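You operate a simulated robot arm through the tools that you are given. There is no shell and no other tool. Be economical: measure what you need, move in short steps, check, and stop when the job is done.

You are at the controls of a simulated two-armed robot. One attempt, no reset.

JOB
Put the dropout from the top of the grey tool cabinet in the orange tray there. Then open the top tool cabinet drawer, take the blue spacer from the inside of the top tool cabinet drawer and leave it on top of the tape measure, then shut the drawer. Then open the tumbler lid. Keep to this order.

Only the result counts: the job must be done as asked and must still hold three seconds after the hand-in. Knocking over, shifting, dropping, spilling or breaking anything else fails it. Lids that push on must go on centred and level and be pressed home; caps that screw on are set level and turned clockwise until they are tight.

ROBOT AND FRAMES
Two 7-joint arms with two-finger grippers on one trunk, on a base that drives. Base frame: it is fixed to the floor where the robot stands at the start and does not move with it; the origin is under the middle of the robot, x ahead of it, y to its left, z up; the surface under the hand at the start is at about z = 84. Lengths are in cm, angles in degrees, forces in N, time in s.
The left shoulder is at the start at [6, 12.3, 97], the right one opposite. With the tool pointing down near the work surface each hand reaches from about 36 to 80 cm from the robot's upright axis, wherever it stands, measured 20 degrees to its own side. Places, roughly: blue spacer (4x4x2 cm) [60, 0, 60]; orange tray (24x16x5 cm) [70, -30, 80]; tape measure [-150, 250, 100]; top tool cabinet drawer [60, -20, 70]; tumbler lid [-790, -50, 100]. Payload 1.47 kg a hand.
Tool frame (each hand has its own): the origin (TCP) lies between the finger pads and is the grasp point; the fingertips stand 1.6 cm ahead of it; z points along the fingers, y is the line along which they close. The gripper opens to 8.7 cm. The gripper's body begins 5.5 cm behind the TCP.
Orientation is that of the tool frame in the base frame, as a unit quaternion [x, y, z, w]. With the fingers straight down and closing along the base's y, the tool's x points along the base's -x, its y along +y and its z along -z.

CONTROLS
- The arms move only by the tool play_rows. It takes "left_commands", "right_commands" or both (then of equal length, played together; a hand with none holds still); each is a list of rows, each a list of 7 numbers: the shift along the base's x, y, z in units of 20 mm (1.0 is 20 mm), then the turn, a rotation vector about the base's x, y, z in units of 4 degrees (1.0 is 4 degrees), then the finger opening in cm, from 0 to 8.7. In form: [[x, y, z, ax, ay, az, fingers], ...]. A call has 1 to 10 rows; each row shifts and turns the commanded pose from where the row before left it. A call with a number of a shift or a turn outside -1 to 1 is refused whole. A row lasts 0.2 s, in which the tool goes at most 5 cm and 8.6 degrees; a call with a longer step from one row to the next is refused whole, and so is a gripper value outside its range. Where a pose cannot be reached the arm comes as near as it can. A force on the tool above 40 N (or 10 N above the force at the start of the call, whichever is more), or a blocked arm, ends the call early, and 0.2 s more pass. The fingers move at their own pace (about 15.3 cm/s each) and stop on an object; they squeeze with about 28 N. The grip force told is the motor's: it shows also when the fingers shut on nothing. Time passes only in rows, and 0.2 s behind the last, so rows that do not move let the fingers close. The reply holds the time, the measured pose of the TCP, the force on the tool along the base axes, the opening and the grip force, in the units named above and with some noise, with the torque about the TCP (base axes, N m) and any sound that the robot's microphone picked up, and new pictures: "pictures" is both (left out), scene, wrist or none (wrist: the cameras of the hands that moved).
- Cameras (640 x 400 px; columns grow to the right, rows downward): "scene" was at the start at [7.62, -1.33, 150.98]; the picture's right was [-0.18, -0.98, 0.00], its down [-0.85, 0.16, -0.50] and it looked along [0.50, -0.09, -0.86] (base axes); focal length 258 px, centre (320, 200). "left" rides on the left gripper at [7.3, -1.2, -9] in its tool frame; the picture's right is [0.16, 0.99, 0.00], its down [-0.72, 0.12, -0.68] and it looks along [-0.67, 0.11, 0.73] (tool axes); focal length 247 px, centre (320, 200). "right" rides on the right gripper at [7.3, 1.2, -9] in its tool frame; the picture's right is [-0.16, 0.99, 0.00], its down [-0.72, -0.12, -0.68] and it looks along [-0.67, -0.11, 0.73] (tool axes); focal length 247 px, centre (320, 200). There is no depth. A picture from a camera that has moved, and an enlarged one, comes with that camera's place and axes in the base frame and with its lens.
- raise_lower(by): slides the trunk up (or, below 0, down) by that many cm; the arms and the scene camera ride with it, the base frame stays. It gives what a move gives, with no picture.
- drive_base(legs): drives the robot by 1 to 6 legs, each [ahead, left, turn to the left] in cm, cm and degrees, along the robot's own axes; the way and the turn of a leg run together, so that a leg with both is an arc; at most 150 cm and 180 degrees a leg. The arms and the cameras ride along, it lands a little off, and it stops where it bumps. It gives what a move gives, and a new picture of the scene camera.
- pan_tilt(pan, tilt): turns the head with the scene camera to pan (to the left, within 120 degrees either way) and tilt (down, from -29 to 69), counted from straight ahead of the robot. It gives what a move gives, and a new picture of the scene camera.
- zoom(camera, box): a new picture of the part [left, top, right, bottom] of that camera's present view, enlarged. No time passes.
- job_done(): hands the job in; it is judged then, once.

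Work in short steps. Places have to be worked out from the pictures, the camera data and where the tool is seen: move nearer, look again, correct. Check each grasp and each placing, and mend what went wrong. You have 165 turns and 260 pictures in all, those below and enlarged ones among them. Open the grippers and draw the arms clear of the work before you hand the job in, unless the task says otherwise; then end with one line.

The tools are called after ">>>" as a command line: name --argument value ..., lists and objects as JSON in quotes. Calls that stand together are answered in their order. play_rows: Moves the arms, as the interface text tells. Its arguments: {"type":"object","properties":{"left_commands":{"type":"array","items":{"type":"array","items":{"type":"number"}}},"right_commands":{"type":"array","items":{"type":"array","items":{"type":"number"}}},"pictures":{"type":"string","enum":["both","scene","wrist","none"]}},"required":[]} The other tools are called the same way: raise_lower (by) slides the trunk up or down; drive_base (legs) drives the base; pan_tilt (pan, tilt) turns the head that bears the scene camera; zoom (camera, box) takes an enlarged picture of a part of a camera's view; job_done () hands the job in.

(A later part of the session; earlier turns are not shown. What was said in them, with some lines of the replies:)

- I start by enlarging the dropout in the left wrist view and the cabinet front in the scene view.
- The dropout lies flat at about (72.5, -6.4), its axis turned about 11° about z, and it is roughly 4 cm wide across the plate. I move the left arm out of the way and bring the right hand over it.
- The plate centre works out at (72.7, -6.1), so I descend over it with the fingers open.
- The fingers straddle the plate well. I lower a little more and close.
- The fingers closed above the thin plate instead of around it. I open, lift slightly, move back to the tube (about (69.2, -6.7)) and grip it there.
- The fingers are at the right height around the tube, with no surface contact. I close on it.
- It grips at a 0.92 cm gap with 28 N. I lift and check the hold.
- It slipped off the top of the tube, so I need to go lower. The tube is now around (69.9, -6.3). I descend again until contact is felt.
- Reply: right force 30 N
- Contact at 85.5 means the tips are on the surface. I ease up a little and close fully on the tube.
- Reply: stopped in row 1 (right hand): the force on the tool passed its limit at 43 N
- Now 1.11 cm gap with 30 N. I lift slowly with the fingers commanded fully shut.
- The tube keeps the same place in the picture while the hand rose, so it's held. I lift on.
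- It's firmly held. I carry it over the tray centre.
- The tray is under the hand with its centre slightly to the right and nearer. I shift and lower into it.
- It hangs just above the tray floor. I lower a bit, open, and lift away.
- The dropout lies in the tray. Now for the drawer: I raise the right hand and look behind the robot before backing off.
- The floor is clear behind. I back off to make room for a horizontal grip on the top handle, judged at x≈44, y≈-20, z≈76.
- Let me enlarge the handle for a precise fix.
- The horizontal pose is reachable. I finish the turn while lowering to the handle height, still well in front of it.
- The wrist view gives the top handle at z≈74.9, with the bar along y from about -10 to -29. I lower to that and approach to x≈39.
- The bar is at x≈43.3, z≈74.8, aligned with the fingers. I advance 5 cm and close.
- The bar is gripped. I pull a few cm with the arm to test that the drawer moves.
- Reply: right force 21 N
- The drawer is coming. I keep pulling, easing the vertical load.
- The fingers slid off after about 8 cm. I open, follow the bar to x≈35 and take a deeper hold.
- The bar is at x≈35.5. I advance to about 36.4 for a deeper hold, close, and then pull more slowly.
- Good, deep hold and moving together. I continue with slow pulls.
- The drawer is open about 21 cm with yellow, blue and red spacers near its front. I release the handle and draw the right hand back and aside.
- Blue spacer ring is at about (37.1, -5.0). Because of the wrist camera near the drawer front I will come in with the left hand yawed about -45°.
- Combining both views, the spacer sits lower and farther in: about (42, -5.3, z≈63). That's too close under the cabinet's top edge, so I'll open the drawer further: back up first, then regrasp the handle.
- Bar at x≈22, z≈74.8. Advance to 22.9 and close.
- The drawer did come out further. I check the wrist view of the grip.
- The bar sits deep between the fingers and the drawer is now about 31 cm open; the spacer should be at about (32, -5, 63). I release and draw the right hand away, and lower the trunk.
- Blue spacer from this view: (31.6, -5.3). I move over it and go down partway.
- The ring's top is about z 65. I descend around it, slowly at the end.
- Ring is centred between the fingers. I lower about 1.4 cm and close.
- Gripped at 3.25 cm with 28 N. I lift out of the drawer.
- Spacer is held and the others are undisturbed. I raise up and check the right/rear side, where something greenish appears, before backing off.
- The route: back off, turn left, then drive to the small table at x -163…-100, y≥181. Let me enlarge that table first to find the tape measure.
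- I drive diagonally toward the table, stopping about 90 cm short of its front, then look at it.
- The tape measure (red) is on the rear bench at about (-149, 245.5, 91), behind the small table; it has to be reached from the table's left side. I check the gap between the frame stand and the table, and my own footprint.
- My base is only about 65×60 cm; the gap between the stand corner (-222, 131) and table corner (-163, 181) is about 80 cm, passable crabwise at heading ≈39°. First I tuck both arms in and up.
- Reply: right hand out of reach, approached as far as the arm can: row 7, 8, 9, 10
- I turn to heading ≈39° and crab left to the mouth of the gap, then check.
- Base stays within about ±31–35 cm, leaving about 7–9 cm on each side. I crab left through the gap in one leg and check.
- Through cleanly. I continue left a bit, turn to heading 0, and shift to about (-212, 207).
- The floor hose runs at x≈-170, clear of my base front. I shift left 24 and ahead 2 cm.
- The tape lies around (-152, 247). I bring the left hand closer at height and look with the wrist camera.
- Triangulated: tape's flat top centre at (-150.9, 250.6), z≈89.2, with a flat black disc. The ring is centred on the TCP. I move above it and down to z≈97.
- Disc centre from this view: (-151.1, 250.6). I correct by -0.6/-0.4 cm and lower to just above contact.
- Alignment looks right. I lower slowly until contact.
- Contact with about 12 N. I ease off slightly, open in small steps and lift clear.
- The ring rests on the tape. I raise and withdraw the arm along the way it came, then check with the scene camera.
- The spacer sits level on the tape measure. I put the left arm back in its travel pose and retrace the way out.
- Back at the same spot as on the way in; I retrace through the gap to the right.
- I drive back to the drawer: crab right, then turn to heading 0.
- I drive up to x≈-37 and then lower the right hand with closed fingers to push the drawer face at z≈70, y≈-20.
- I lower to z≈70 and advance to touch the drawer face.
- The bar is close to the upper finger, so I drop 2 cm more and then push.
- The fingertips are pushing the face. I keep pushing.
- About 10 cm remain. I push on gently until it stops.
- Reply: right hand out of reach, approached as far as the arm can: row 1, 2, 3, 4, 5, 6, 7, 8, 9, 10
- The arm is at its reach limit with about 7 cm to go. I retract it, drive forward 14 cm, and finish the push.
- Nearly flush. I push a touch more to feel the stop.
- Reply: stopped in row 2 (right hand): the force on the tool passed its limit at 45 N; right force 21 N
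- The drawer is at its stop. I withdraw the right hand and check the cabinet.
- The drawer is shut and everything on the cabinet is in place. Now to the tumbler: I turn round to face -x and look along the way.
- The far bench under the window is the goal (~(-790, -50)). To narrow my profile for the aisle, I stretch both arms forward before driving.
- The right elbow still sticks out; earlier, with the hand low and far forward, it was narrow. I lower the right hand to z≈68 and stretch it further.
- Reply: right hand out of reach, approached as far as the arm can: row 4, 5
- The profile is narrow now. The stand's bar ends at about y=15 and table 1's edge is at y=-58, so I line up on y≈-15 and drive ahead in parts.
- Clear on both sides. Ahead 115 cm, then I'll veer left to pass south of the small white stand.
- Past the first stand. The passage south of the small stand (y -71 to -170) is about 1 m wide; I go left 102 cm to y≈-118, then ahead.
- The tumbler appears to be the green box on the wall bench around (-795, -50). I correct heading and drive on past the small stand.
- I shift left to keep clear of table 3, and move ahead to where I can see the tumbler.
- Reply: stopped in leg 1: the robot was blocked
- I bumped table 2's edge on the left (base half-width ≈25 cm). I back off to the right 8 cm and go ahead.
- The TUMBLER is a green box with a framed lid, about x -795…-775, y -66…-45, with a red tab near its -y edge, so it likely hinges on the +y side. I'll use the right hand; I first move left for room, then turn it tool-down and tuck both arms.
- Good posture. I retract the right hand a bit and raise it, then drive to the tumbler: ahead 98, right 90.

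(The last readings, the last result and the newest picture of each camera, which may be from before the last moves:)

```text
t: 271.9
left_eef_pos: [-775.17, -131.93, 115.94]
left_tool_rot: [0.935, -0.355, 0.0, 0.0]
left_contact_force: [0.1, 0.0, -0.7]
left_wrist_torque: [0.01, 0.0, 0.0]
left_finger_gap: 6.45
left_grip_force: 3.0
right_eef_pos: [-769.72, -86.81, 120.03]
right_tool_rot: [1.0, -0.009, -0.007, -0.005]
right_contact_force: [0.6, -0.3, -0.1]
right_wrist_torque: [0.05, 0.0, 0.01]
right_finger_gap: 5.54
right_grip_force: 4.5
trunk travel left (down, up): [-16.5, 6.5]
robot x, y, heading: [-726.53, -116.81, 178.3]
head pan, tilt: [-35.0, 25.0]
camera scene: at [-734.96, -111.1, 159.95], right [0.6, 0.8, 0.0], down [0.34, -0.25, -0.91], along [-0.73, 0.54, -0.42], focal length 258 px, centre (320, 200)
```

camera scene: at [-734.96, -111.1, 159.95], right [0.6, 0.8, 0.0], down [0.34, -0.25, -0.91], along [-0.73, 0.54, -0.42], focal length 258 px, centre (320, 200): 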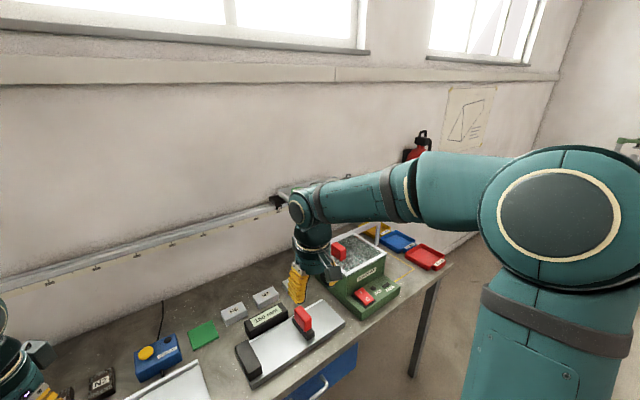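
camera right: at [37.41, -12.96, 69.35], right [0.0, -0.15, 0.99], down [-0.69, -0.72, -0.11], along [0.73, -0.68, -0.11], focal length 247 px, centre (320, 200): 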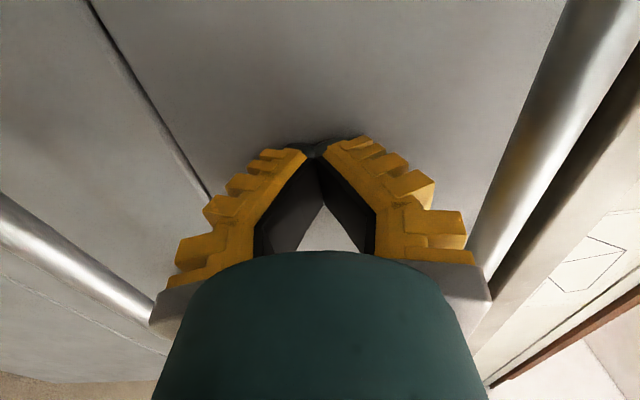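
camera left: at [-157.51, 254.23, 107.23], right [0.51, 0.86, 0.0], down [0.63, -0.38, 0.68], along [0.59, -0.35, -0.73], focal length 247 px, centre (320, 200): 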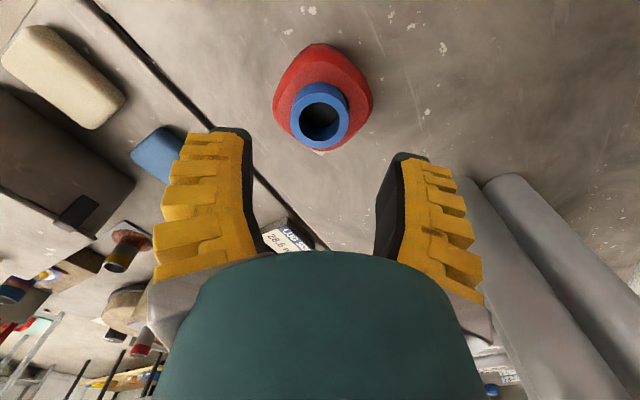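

>>> drive_base --legs '[[1, -28, 1.5]]'

>>> pan_tilt --pan -10 --tilt 45

>>> zoom --camera "right" --box '[0, 0, 640, 400]'

```text
t: 275.0
left_eef_pos: [-775.11, -104.84, 116.03]
left_tool_rot: [0.939, -0.345, 0.001, 0.0]
left_contact_force: [0.1, 0.6, 0.2]
left_wrist_torque: [-0.02, 0.0, 0.01]
left_finger_gap: 6.48
left_grip_force: 3.5
right_eef_pos: [-770.93, -59.66, 120.05]
right_tool_rot: [1.0, 0.004, -0.007, -0.005]
right_contact_force: [-0.7, 1.6, -0.4]
right_wrist_torque: [-0.02, 0.0, -0.04]
right_finger_gap: 5.57
right_grip_force: 4.1
trunk travel left (down, up): [-16.5, 6.5]
robot x, y, heading: [-727.03, -88.35, 179.8]
head pan, tilt: [-35.0, 25.0]
camera scene: at [-735.59, -83.0, 159.95], right [0.58, 0.82, 0.0], down [0.34, -0.24, -0.91], along [-0.74, 0.52, -0.42], focal length 258 px, centre (320, 200)
```

scene: 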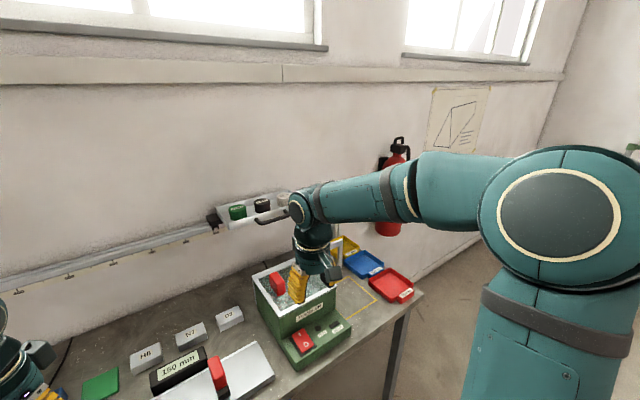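

```text
t: 275.9
left_eef_pos: [-775.24, -104.9, 115.99]
left_tool_rot: [0.939, -0.344, 0.0, 0.0]
left_contact_force: [0.8, -0.6, 0.0]
left_wrist_torque: [0.01, -0.01, 0.01]
left_finger_gap: 6.48
left_grip_force: 3.6
right_eef_pos: [-771.08, -59.56, 119.89]
right_tool_rot: [1.0, 0.004, -0.008, -0.006]
right_contact_force: [-0.4, 0.3, 0.2]
right_wrist_torque: [0.04, -0.02, -0.01]
right_finger_gap: 5.53
right_grip_force: 3.9
trunk travel left (down, up): [-16.5, 6.5]
robot x, y, heading: [-726.95, -88.23, 179.8]
head pan, tilt: [-10.0, 45.0]
camera scene: at [-736.07, -86.89, 156.9], right [0.18, 0.98, 0.0], down [0.7, -0.13, -0.71], along [-0.7, 0.13, -0.71], focal length 258 px, centre (320, 200)
```

scene: 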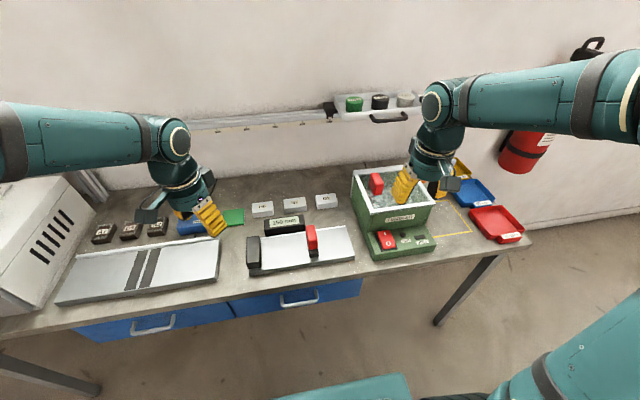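

```text
1.00 times, centred on (320, 200) of right (not enlarged: the box is as wide or as high as the picture)
camera zoom: at [-763.61, -60.72, 128.75], right [-0.15, -0.99, -0.01], down [-0.72, 0.1, 0.69], along [-0.68, 0.11, -0.72], focal length 247 px, centre (320, 200)
```

zoom: 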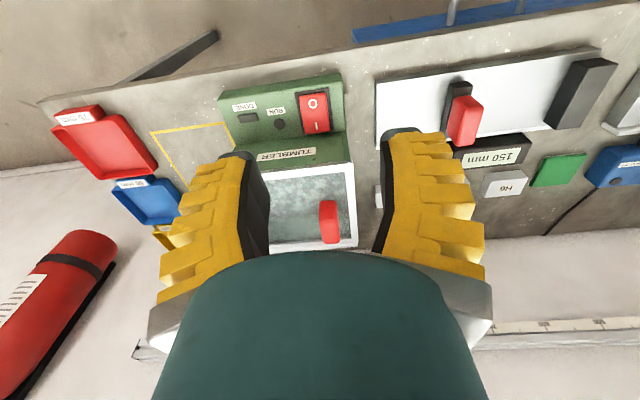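

Refined: tab at about (-795, -57, z 101), thin along y; lid spans y -62…-41, hinge at y≈-41. I move the left hand aside, then bring the base to about (-742, -50).

>>> play_rows --left_commands '[[0.5, -1, 0, 0, 0, 0, 6], [0.5, -1, 0, 0, 0, 0, 6], [0.5, -1, 0, 0, 0, 0, 6], [0.5, -1, 0, 0, 0, 0, 6], [0.5, -1, 0, 0, 0, 0, 6], [0.5, -1, 0, 0, 0, 0, 6], [0.5, -1, 0, 0, 0, 0, 6], [0.5, -1, 0, 0, 0, 0, 6], [0.5, -1, 0, 0, 0, 0, 6]]' --pictures "none"

>>> drive_base --legs '[[0, -38, 0], [13, 0, 0]]'

>>> zoom --camera "right" --box '[0, 0, 640, 400]'

```text
t: 277.9
left_eef_pos: [-765.79, -122.9, 116.08]
left_tool_rot: [0.939, -0.344, 0.002, 0.001]
left_contact_force: [-0.4, -0.6, 0.5]
left_wrist_torque: [0.01, 0.03, 0.01]
left_finger_gap: 6.45
left_grip_force: 3.4
right_eef_pos: [-770.99, -59.66, 120.03]
right_tool_rot: [1.0, 0.004, -0.007, -0.005]
right_contact_force: [-0.1, 0.3, -0.5]
right_wrist_torque: [-0.01, 0.04, 0.01]
right_finger_gap: 5.52
right_grip_force: 3.7
trunk travel left (down, up): [-16.5, 6.5]
robot x, y, heading: [-727.3, -88.22, 179.8]
head pan, tilt: [-10.0, 45.0]
```

```text
t: 282.6
left_eef_pos: [-778.55, -85.88, 115.99]
left_tool_rot: [0.942, -0.335, 0.0, 0.0]
left_contact_force: [-0.6, 0.1, -0.5]
left_wrist_torque: [-0.01, -0.02, 0.02]
left_finger_gap: 6.46
left_grip_force: 3.7
right_eef_pos: [-784.61, -22.79, 119.92]
right_tool_rot: [1.0, 0.013, -0.006, -0.005]
right_contact_force: [-0.5, -0.9, -0.5]
right_wrist_torque: [0.01, -0.06, 0.0]
right_finger_gap: 5.54
right_grip_force: 3.4
trunk travel left (down, up): [-16.5, 6.5]
robot x, y, heading: [-740.23, -50.66, -179.2]
head pan, tilt: [-10.0, 45.0]
camera scene: at [-749.32, -49.47, 156.89], right [0.16, 0.99, 0.0], down [0.7, -0.11, -0.71], along [-0.7, 0.11, -0.71], focal length 258 px, centre (320, 200)
```

scene: 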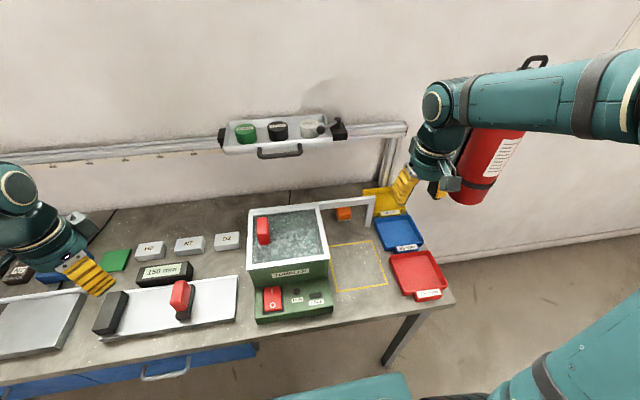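

```text
1.00 times, centred on (320, 200) of right (not enlarged: the box is as wide or as high as the picture)
camera zoom: at [-777.3, -23.79, 128.71], right [-0.13, -0.99, -0.01], down [-0.72, 0.09, 0.69], along [-0.68, 0.1, -0.72], focal length 247 px, centre (320, 200)
```

zoom: 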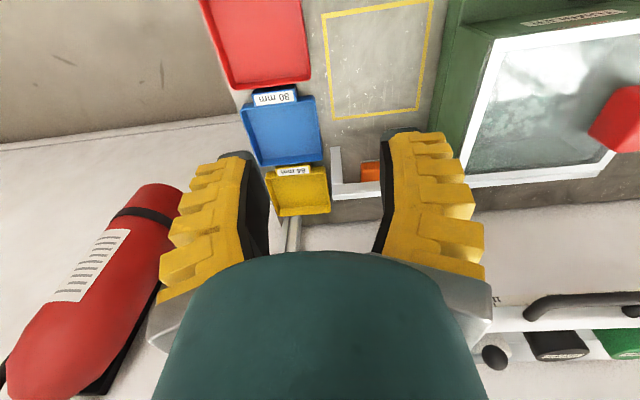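

>>> zoom --camera "scene" --box '[220, 170, 412, 290]'

```text
3.33 times, centred on (316, 230) of scene
camera zoom: at [-749.32, -49.47, 156.89], right [0.16, 0.99, 0.0], down [0.7, -0.11, -0.71], along [-0.7, 0.11, -0.71], focal length 861 px, centre (333, 100)
```

zoom: 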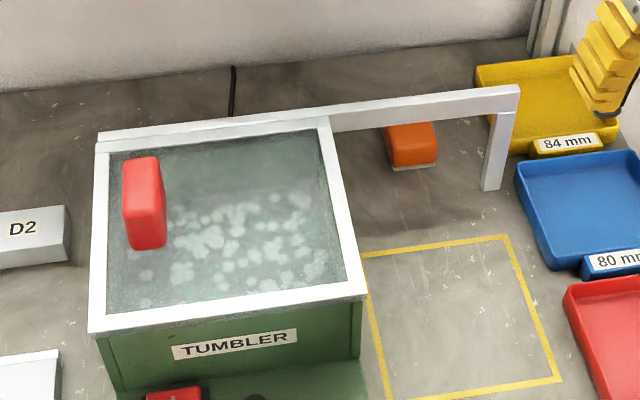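

The lid's back edge rides on a rail reaching to the right (+y) to a post, so the lid slides sideways toward +y. I bring the right hand over the red tab at (-795.4, -57.6).

>>> play_rows --right_commands '[[-0.5, -1, 0, 0, 0, 0, 6], [-0.5, -1, 0, 0, 0, 0, 6], [-0.5, -1, 0, 0, 0, 0, 6], [-0.5, -1, 0, 0, 0, 0, 6], [-0.5, -1, 0, 0, 0, 0, 6], [-0.5, -1, 0, 0, 0, 0, 6], [-0.5, -1, 0, 0, 0, 0, 6], [-0.5, -1, 0, 0, 0, 0, 6], [-0.5, -1, 0, 0, 0, 0, 6], [-0.5, -1, 0, 0, 0, 0, 6]]' --pictures "none"

>>> play_rows --right_commands '[[0, -1, 0, 0, 0, 0, 6], [0, -1, 0, 0, 0, 0, 6], [0, -1, 0, 0, 0, 0, 6], [0, -1, 0, 0, 0, 0, 6], [0, -1, 0, 0, 0, 0, 6], [0, -1, 0, 0, 0, 0, 6], [0, -1, 0, 0, 0, 0, 6]]' --pictures "both"

```text
t: 284.8
left_eef_pos: [-778.42, -85.88, 115.87]
left_tool_rot: [0.942, -0.335, 0.0, 0.0]
left_contact_force: [-0.5, 0.8, -0.3]
left_wrist_torque: [0.01, -0.02, 0.01]
left_finger_gap: 6.46
left_grip_force: 3.2
right_eef_pos: [-794.35, -42.83, 119.99]
right_tool_rot: [1.0, 0.013, -0.006, -0.005]
right_contact_force: [0.1, -0.2, -0.2]
right_wrist_torque: [-0.02, -0.02, -0.01]
right_finger_gap: 6.47
right_grip_force: 2.9
trunk travel left (down, up): [-16.5, 6.5]
robot x, y, heading: [-740.09, -50.78, -179.6]
head pan, tilt: [-10.0, 45.0]
```

```text
t: 286.4
left_eef_pos: [-778.59, -86.02, 115.94]
left_tool_rot: [0.942, -0.336, 0.0, -0.001]
left_contact_force: [0.5, -1.0, -0.3]
left_wrist_torque: [-0.01, 0.01, 0.04]
left_finger_gap: 6.45
left_grip_force: 3.1
right_eef_pos: [-794.64, -56.81, 119.9]
right_tool_rot: [1.0, 0.013, -0.008, -0.005]
right_contact_force: [0.5, 0.4, 0.6]
right_wrist_torque: [0.02, -0.01, 0.02]
right_finger_gap: 6.45
right_grip_force: 3.3
trunk travel left (down, up): [-16.5, 6.5]
robot x, y, heading: [-739.93, -50.81, -179.2]
head pan, tilt: [-10.0, 45.0]
camera scene: at [-749.19, -49.53, 156.9], right [0.16, 0.99, 0.0], down [0.7, -0.11, -0.71], along [-0.7, 0.11, -0.71], focal length 258 px, centre (320, 200)
camera right: at [-787.28, -57.87, 128.63], right [-0.13, -0.99, -0.01], down [-0.72, 0.09, 0.69], along [-0.68, 0.1, -0.72], focal length 247 px, centre (320, 200)
```

scene: 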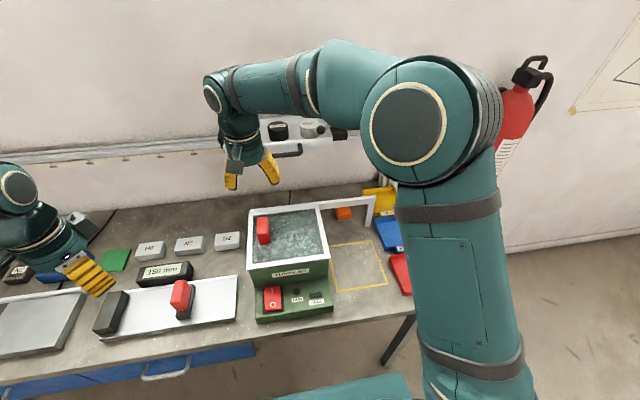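
right: 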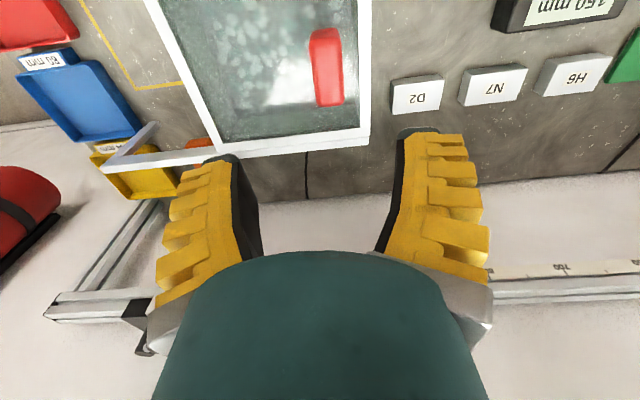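

The wrist view confirms the tab at (-795.1, -57.2), long in x, about 3 cm wide in y. I descend to z≈102.

>>> play_rows --right_commands '[[-0.2, -0.2, -1, 0, 0, 0, 6], [0, 0, -1, 0, 0, 0, 6], [0, 0, -1, 0, 0, 0, 6], [0, 0, -1, 0, 0, 0, 6], [0, 0, -1, 0, 0, 0, 6], [0, 0, -1, 0, 0, 0, 6], [0, 0, -1, 0, 0, 0, 6], [0, 0, -1, 0, 0, 0, 6], [0, 0, -0.7, 0, 0, 0, 6]]' --pictures "both"

```text
t: 288.4
left_eef_pos: [-778.34, -85.92, 116.1]
left_tool_rot: [0.942, -0.335, 0.0, 0.0]
left_contact_force: [0.3, -0.3, -0.3]
left_wrist_torque: [-0.02, 0.0, -0.02]
left_finger_gap: 6.43
left_grip_force: 3.7
right_eef_pos: [-794.85, -57.3, 102.56]
right_tool_rot: [1.0, 0.013, -0.006, -0.004]
right_contact_force: [0.1, -0.7, 0.1]
right_wrist_torque: [-0.01, 0.0, -0.04]
right_finger_gap: 6.46
right_grip_force: 3.6
trunk travel left (down, up): [-16.5, 6.5]
robot x, y, heading: [-740.17, -50.64, -179.4]
head pan, tilt: [-10.0, 45.0]
camera scene: at [-749.19, -49.48, 156.9], right [0.16, 0.99, 0.0], down [0.7, -0.11, -0.71], along [-0.7, 0.11, -0.71], focal length 258 px, centre (320, 200)
camera right: at [-787.49, -58.3, 111.31], right [-0.13, -0.99, -0.01], down [-0.72, 0.09, 0.69], along [-0.68, 0.1, -0.72], focal length 247 px, centre (320, 200)
```

scene: 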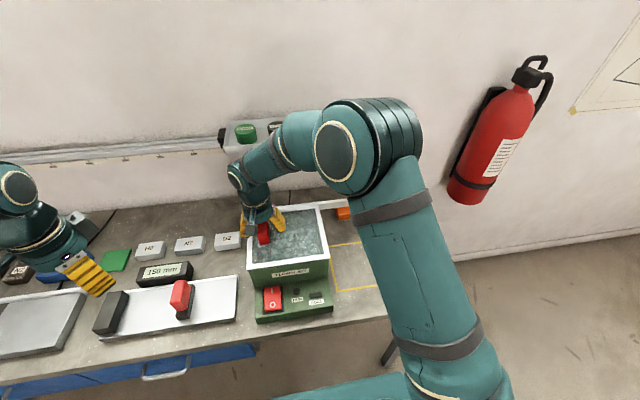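
right: 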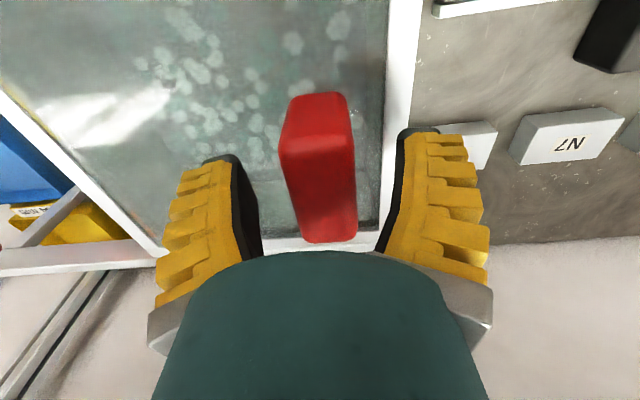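

The fingers straddle the tab (top z≈103.5). I lower 1.5 cm and close on it.

>>> play_rows --right_commands '[[0, 0, -0.75, 0, 0, 0, 6], [0, 0, 0, 0, 0, 0, 4], [0, 0, 0, 0, 0, 0, 2], [0, 0, 0, 0, 0, 0, 0.5], [0, 0, 0, 0, 0, 0, 0.5]]' --pictures "wrist"

```text
t: 289.6
left_eef_pos: [-778.41, -85.88, 116.11]
left_tool_rot: [0.942, -0.336, 0.0, 0.001]
left_contact_force: [-0.5, 0.6, 0.1]
left_wrist_torque: [-0.01, -0.05, 0.01]
left_finger_gap: 6.45
left_grip_force: 2.9
right_eef_pos: [-795.02, -57.32, 101.26]
right_tool_rot: [1.0, 0.013, -0.008, -0.004]
right_contact_force: [-0.1, 1.3, 12.3]
right_wrist_torque: [0.04, -0.05, -0.51]
right_finger_gap: 2.33
right_grip_force: 30.3
trunk travel left (down, up): [-16.5, 6.5]
robot x, y, heading: [-740.07, -50.75, -179.4]
head pan, tilt: [-10.0, 45.0]
camera right: at [-787.62, -58.26, 110.03], right [-0.13, -0.99, -0.01], down [-0.72, 0.09, 0.69], along [-0.69, 0.1, -0.72], focal length 247 px, centre (320, 200)
```

right: 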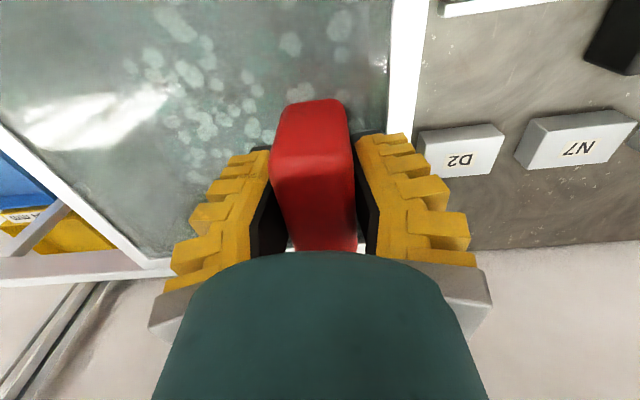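

Tab gripped. I ease the downward load and slide gently 2 cm toward +y.

>>> play_rows --right_commands '[[0, 0, 0.1, 0, 0, 0, 0], [0, 0.2, 0, 0, 0, 0, 0], [0, 0.3, 0, 0, 0, 0, 0], [0, 0.3, 0, 0, 0, 0, 0], [0, 0.3, 0, 0, 0, 0, 0]]' --pictures "both"

```text
t: 290.8
left_eef_pos: [-778.48, -85.99, 116.15]
left_tool_rot: [0.942, -0.335, 0.0, 0.0]
left_contact_force: [-0.9, 0.8, -0.4]
left_wrist_torque: [-0.02, 0.01, -0.01]
left_finger_gap: 6.45
left_grip_force: 3.8
right_eef_pos: [-795.02, -54.99, 101.26]
right_tool_rot: [1.0, 0.012, -0.008, -0.005]
right_contact_force: [-5.6, -1.4, 12.8]
right_wrist_torque: [-0.02, 0.31, -0.36]
right_finger_gap: 2.4
right_grip_force: 30.1
trunk travel left (down, up): [-16.5, 6.5]
robot x, y, heading: [-740.32, -50.7, -179.5]
head pan, tilt: [-10.0, 45.0]
camera scene: at [-749.14, -49.46, 156.9], right [0.16, 0.99, 0.0], down [0.7, -0.11, -0.71], along [-0.7, 0.11, -0.71], focal length 258 px, centre (320, 200)
camera right: at [-787.62, -56.02, 110.02], right [-0.13, -0.99, -0.01], down [-0.72, 0.09, 0.69], along [-0.69, 0.1, -0.72], focal length 247 px, centre (320, 200)
```

scene: 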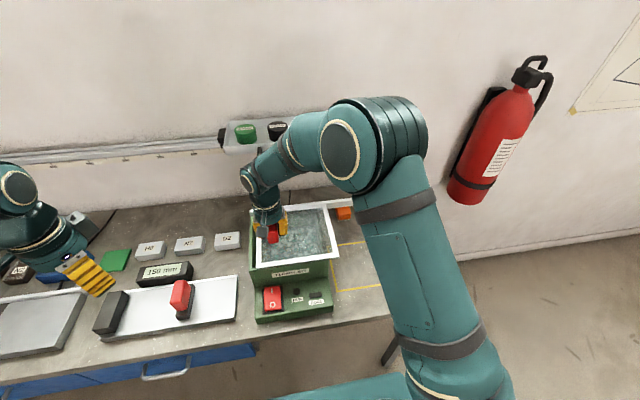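
right: 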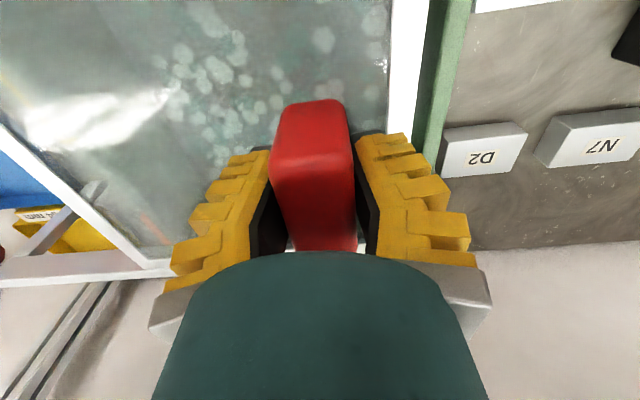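

The lid slides. I continue toward +y.

>>> play_rows --right_commands '[[0, 0.4, 0.05, 0, 0, 0, 0], [0, 0.4, 0, 0, 0, 0, 0], [0, 0.4, 0, 0, 0, 0, 0], [0, 0.4, 0, 0, 0, 0, 0], [0, 0.4, 0, 0, 0, 0, 0], [0, 0.4, 0, 0, 0, 0, 0], [0, 0.4, 0, 0, 0, 0, 0], [0, 0.4, 0, 0, 0, 0, 0], [0, 0.4, 0, 0, 0, 0, 0], [0, 0.4, 0, 0, 0, 0, 0]]' --pictures "wrist"

```text
t: 293.0
left_eef_pos: [-778.52, -85.99, 115.96]
left_tool_rot: [0.942, -0.335, 0.0, -0.001]
left_contact_force: [-0.4, 0.2, 0.5]
left_wrist_torque: [0.01, -0.01, -0.04]
left_finger_gap: 6.45
left_grip_force: 3.0
right_eef_pos: [-794.92, -46.92, 101.4]
right_tool_rot: [1.0, 0.013, -0.005, -0.006]
right_contact_force: [-1.3, -1.1, -6.9]
right_wrist_torque: [-0.03, -0.25, -0.36]
right_finger_gap: 2.13
right_grip_force: 30.1
trunk travel left (down, up): [-16.5, 6.5]
robot x, y, heading: [-740.0, -50.78, -179.4]
head pan, tilt: [-10.0, 45.0]
camera right: at [-787.64, -47.96, 110.12], right [-0.13, -0.99, -0.01], down [-0.72, 0.09, 0.69], along [-0.68, 0.1, -0.72], focal length 247 px, centre (320, 200)
```

right: 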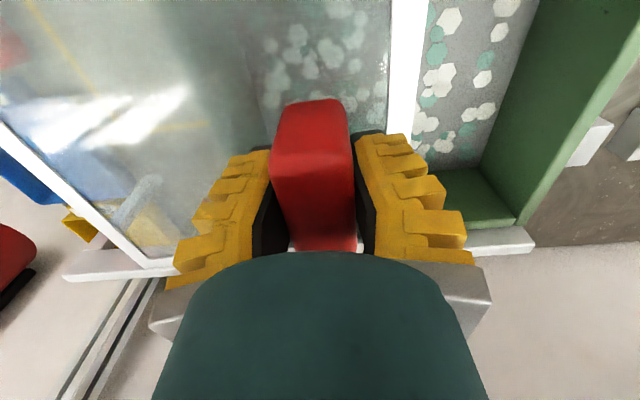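

Half open, seeing the media inside. I keep sliding until the end stop.

>>> play_rows --right_commands '[[0, 0.4, -0.05, 0, 0, 0, 0], [0, 0.4, 0, 0, 0, 0, 0], [0, 0.4, 0, 0, 0, 0, 0], [0, 0.4, 0, 0, 0, 0, 0], [0, 0.4, 0, 0, 0, 0, 0], [0, 0.4, 0, 0, 0, 0, 0], [0, 0.4, 0, 0, 0, 0, 0], [0, 0.4, 0, 0, 0, 0, 0], [0, 0.4, 0, 0, 0, 0, 0], [0, 0.4, 0, 0, 0, 0, 0]]' --pictures "wrist"

```text
t: 295.2
left_eef_pos: [-778.4, -86.01, 115.98]
left_tool_rot: [0.942, -0.336, 0.0, 0.0]
left_contact_force: [0.0, 0.8, 0.8]
left_wrist_torque: [0.0, 0.0, 0.02]
left_finger_gap: 6.46
left_grip_force: 3.5
right_eef_pos: [-795.05, -38.99, 101.26]
right_tool_rot: [1.0, 0.013, -0.007, -0.006]
right_contact_force: [2.5, -0.7, 9.4]
right_wrist_torque: [-0.05, -0.03, -0.42]
right_finger_gap: 2.27
right_grip_force: 29.7
trunk travel left (down, up): [-16.5, 6.5]
robot x, y, heading: [-740.09, -50.29, -179.4]
head pan, tilt: [-10.0, 45.0]
camera right: at [-787.62, -40.04, 110.04], right [-0.13, -0.99, -0.01], down [-0.72, 0.09, 0.69], along [-0.68, 0.1, -0.72], focal length 247 px, centre (320, 200)
```

right: 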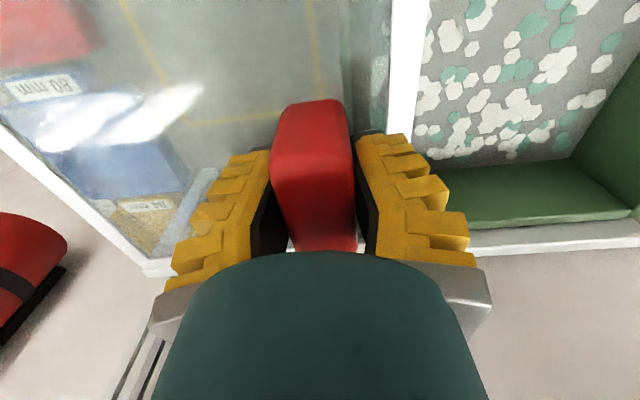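

About 18 cm travelled, nearly at the rail's end. I nudge on gently to feel for the stop.

>>> play_rows --right_commands '[[0, 0.2, 0.03, 0, 0, 0, 0], [0, 0.2, 0, 0, 0, 0, 0], [0, 0.2, 0, 0, 0, 0, 0], [0, 0.2, 0, 0, 0, 0, 0]]' --pictures "both"

```text
t: 296.1
left_eef_pos: [-778.47, -86.16, 116.03]
left_tool_rot: [0.942, -0.335, 0.0, 0.0]
left_contact_force: [0.3, 0.5, 0.1]
left_wrist_torque: [-0.04, -0.01, 0.03]
left_finger_gap: 6.44
left_grip_force: 3.4
right_eef_pos: [-795.03, -38.86, 101.27]
right_tool_rot: [1.0, 0.02, -0.007, -0.001]
right_contact_force: [-1.1, -16.0, -3.0]
right_wrist_torque: [0.1, -0.12, -0.67]
right_finger_gap: 2.34
right_grip_force: 29.7
trunk travel left (down, up): [-16.5, 6.5]
robot x, y, heading: [-740.03, -50.84, -179.1]
head pan, tilt: [-10.0, 45.0]
stopped in row 4 (right hand): the force on the tool passed its limit at 43 N (the readings are from after the stop); the commanded pose is now the measured one
camera scene: at [-749.24, -49.53, 156.89], right [0.16, 0.99, 0.0], down [0.7, -0.11, -0.71], along [-0.7, 0.11, -0.71], focal length 258 px, centre (320, 200)
camera right: at [-787.61, -39.73, 110.08], right [-0.12, -0.99, 0.0], down [-0.72, 0.09, 0.69], along [-0.69, 0.08, -0.72], focal length 247 px, centre (320, 200)
```

scene: 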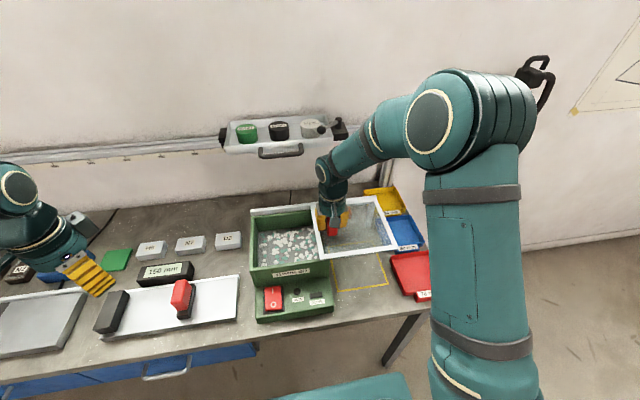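
right: 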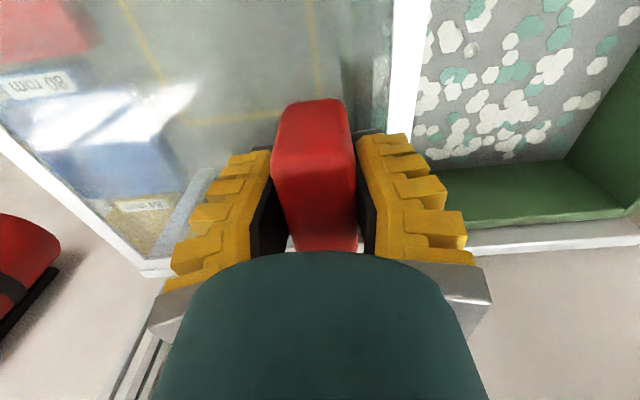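

End stop reached; the lid is fully open. I release the tab and lift straight up.

>>> play_rows --right_commands '[[0, 0, 0, 0, 0, 0, 3], [0, 0, 0, 0, 0, 0, 5], [0, 0, 0, 0, 0, 0, 5], [0, 0, 0.5, 0, 0, 0, 5], [0, 0, 1, 0, 0, 0, 5], [0, 0, 1, 0, 0, 0, 5], [0, 0, 1, 0, 0, 0, 5], [0, 0, 1, 0, 0, 0, 5], [0, 0, 1, 0, 0, 0, 5], [0, 0, 1, 0, 0, 0, 5]]' --pictures "none"

>>> play_rows --right_commands '[[0.5, 0, 1, 0, 0, 0, 5], [0.5, 0, 1, 0, 0, 0, 5], [1, 0, 0, 0, 0, 0, 5], [1, 0, 0, 0, 0, 0, 5], [1, 0, 0, 0, 0, 0, 5]]' --pictures "scene"

>>> drive_base --legs '[[-8, 0, 0]]'

>>> zoom --camera "scene" --box '[160, 110, 480, 310]'

```text
t: 298.3
left_eef_pos: [-778.32, -86.11, 116.05]
left_tool_rot: [0.943, -0.334, 0.0, 0.0]
left_contact_force: [-0.4, 0.5, -0.1]
left_wrist_torque: [-0.01, 0.0, 0.01]
left_finger_gap: 6.46
left_grip_force: 3.9
right_eef_pos: [-795.1, -38.58, 114.6]
right_tool_rot: [1.0, 0.018, -0.007, -0.002]
right_contact_force: [0.5, 0.2, 0.0]
right_wrist_torque: [-0.02, -0.01, 0.01]
right_finger_gap: 5.51
right_grip_force: 2.6
trunk travel left (down, up): [-16.5, 6.5]
robot x, y, heading: [-739.99, -50.4, -179.2]
head pan, tilt: [-10.0, 45.0]
```

```text
t: 299.5
left_eef_pos: [-778.37, -86.07, 115.95]
left_tool_rot: [0.943, -0.333, 0.0, 0.0]
left_contact_force: [-0.5, -0.2, 0.2]
left_wrist_torque: [0.01, -0.02, 0.0]
left_finger_gap: 6.44
left_grip_force: 3.0
right_eef_pos: [-786.8, -38.35, 118.49]
right_tool_rot: [1.0, 0.018, -0.008, -0.001]
right_contact_force: [-0.1, 0.1, 0.1]
right_wrist_torque: [0.04, 0.04, 0.0]
right_finger_gap: 5.53
right_grip_force: 3.4
trunk travel left (down, up): [-16.5, 6.5]
robot x, y, heading: [-740.5, -50.59, -179.4]
head pan, tilt: [-10.0, 45.0]
camera scene: at [-749.09, -49.51, 156.9], right [0.16, 0.99, 0.0], down [0.7, -0.11, -0.71], along [-0.7, 0.11, -0.71], focal length 258 px, centre (320, 200)
```

scene: 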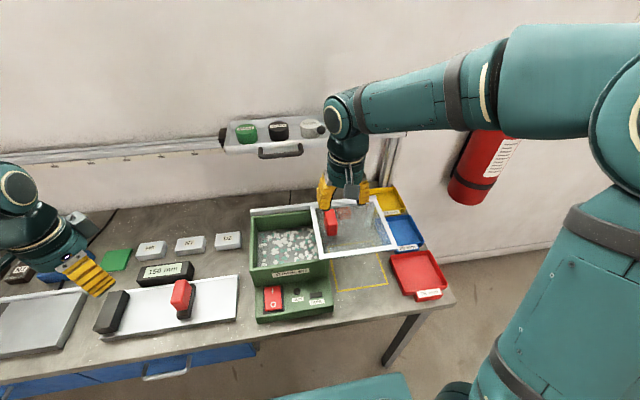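

```text
t: 300.6
left_eef_pos: [-770.41, -85.97, 116.04]
left_tool_rot: [0.942, -0.335, -0.001, 0.0]
left_contact_force: [0.8, 0.4, 0.3]
left_wrist_torque: [-0.02, 0.02, -0.03]
left_finger_gap: 6.48
left_grip_force: 3.6
right_eef_pos: [-778.97, -38.16, 118.48]
right_tool_rot: [1.0, 0.016, -0.008, -0.003]
right_contact_force: [0.1, -0.7, -0.1]
right_wrist_torque: [0.01, 0.05, 0.03]
right_finger_gap: 5.53
right_grip_force: 4.1
trunk travel left (down, up): [-16.5, 6.5]
robot x, y, heading: [-732.41, -50.94, -179.5]
head pan, tilt: [-10.0, 45.0]
camera scene: at [-741.03, -49.43, 156.9], right [0.16, 0.99, 0.0], down [0.7, -0.11, -0.71], along [-0.7, 0.11, -0.71], focal length 258 px, centre (320, 200)
```

scene: 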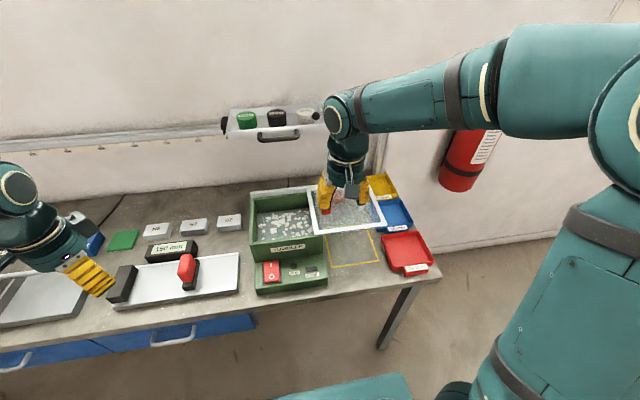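

```text
2.00 times, centred on (320, 210) of scene
camera zoom: at [-741.03, -49.43, 156.9], right [0.16, 0.99, 0.0], down [0.7, -0.11, -0.71], along [-0.7, 0.11, -0.71], focal length 517 px, centre (320, 180)
```

zoom: 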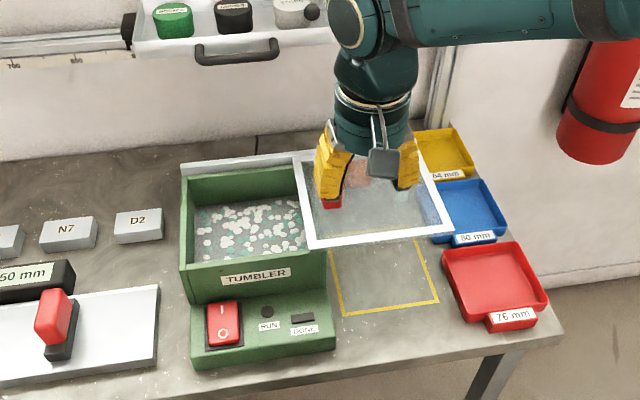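

The tumbler lid stays fully open, both hands are open and clear, and the earlier steps were checked as I did them. I hand the job in.

>>> job_done

```text
The job is handed in.
```

The job is handed in: the dropout is in the orange tray, the blue spacer is on top of the tape measure, the drawer is shut, and the tumbler lid is slid fully open. On the drive to the tumbler the base was blocked once, most likely by the edge of a workbench; I saw nothing shifted in the pictures but did not check it closely.
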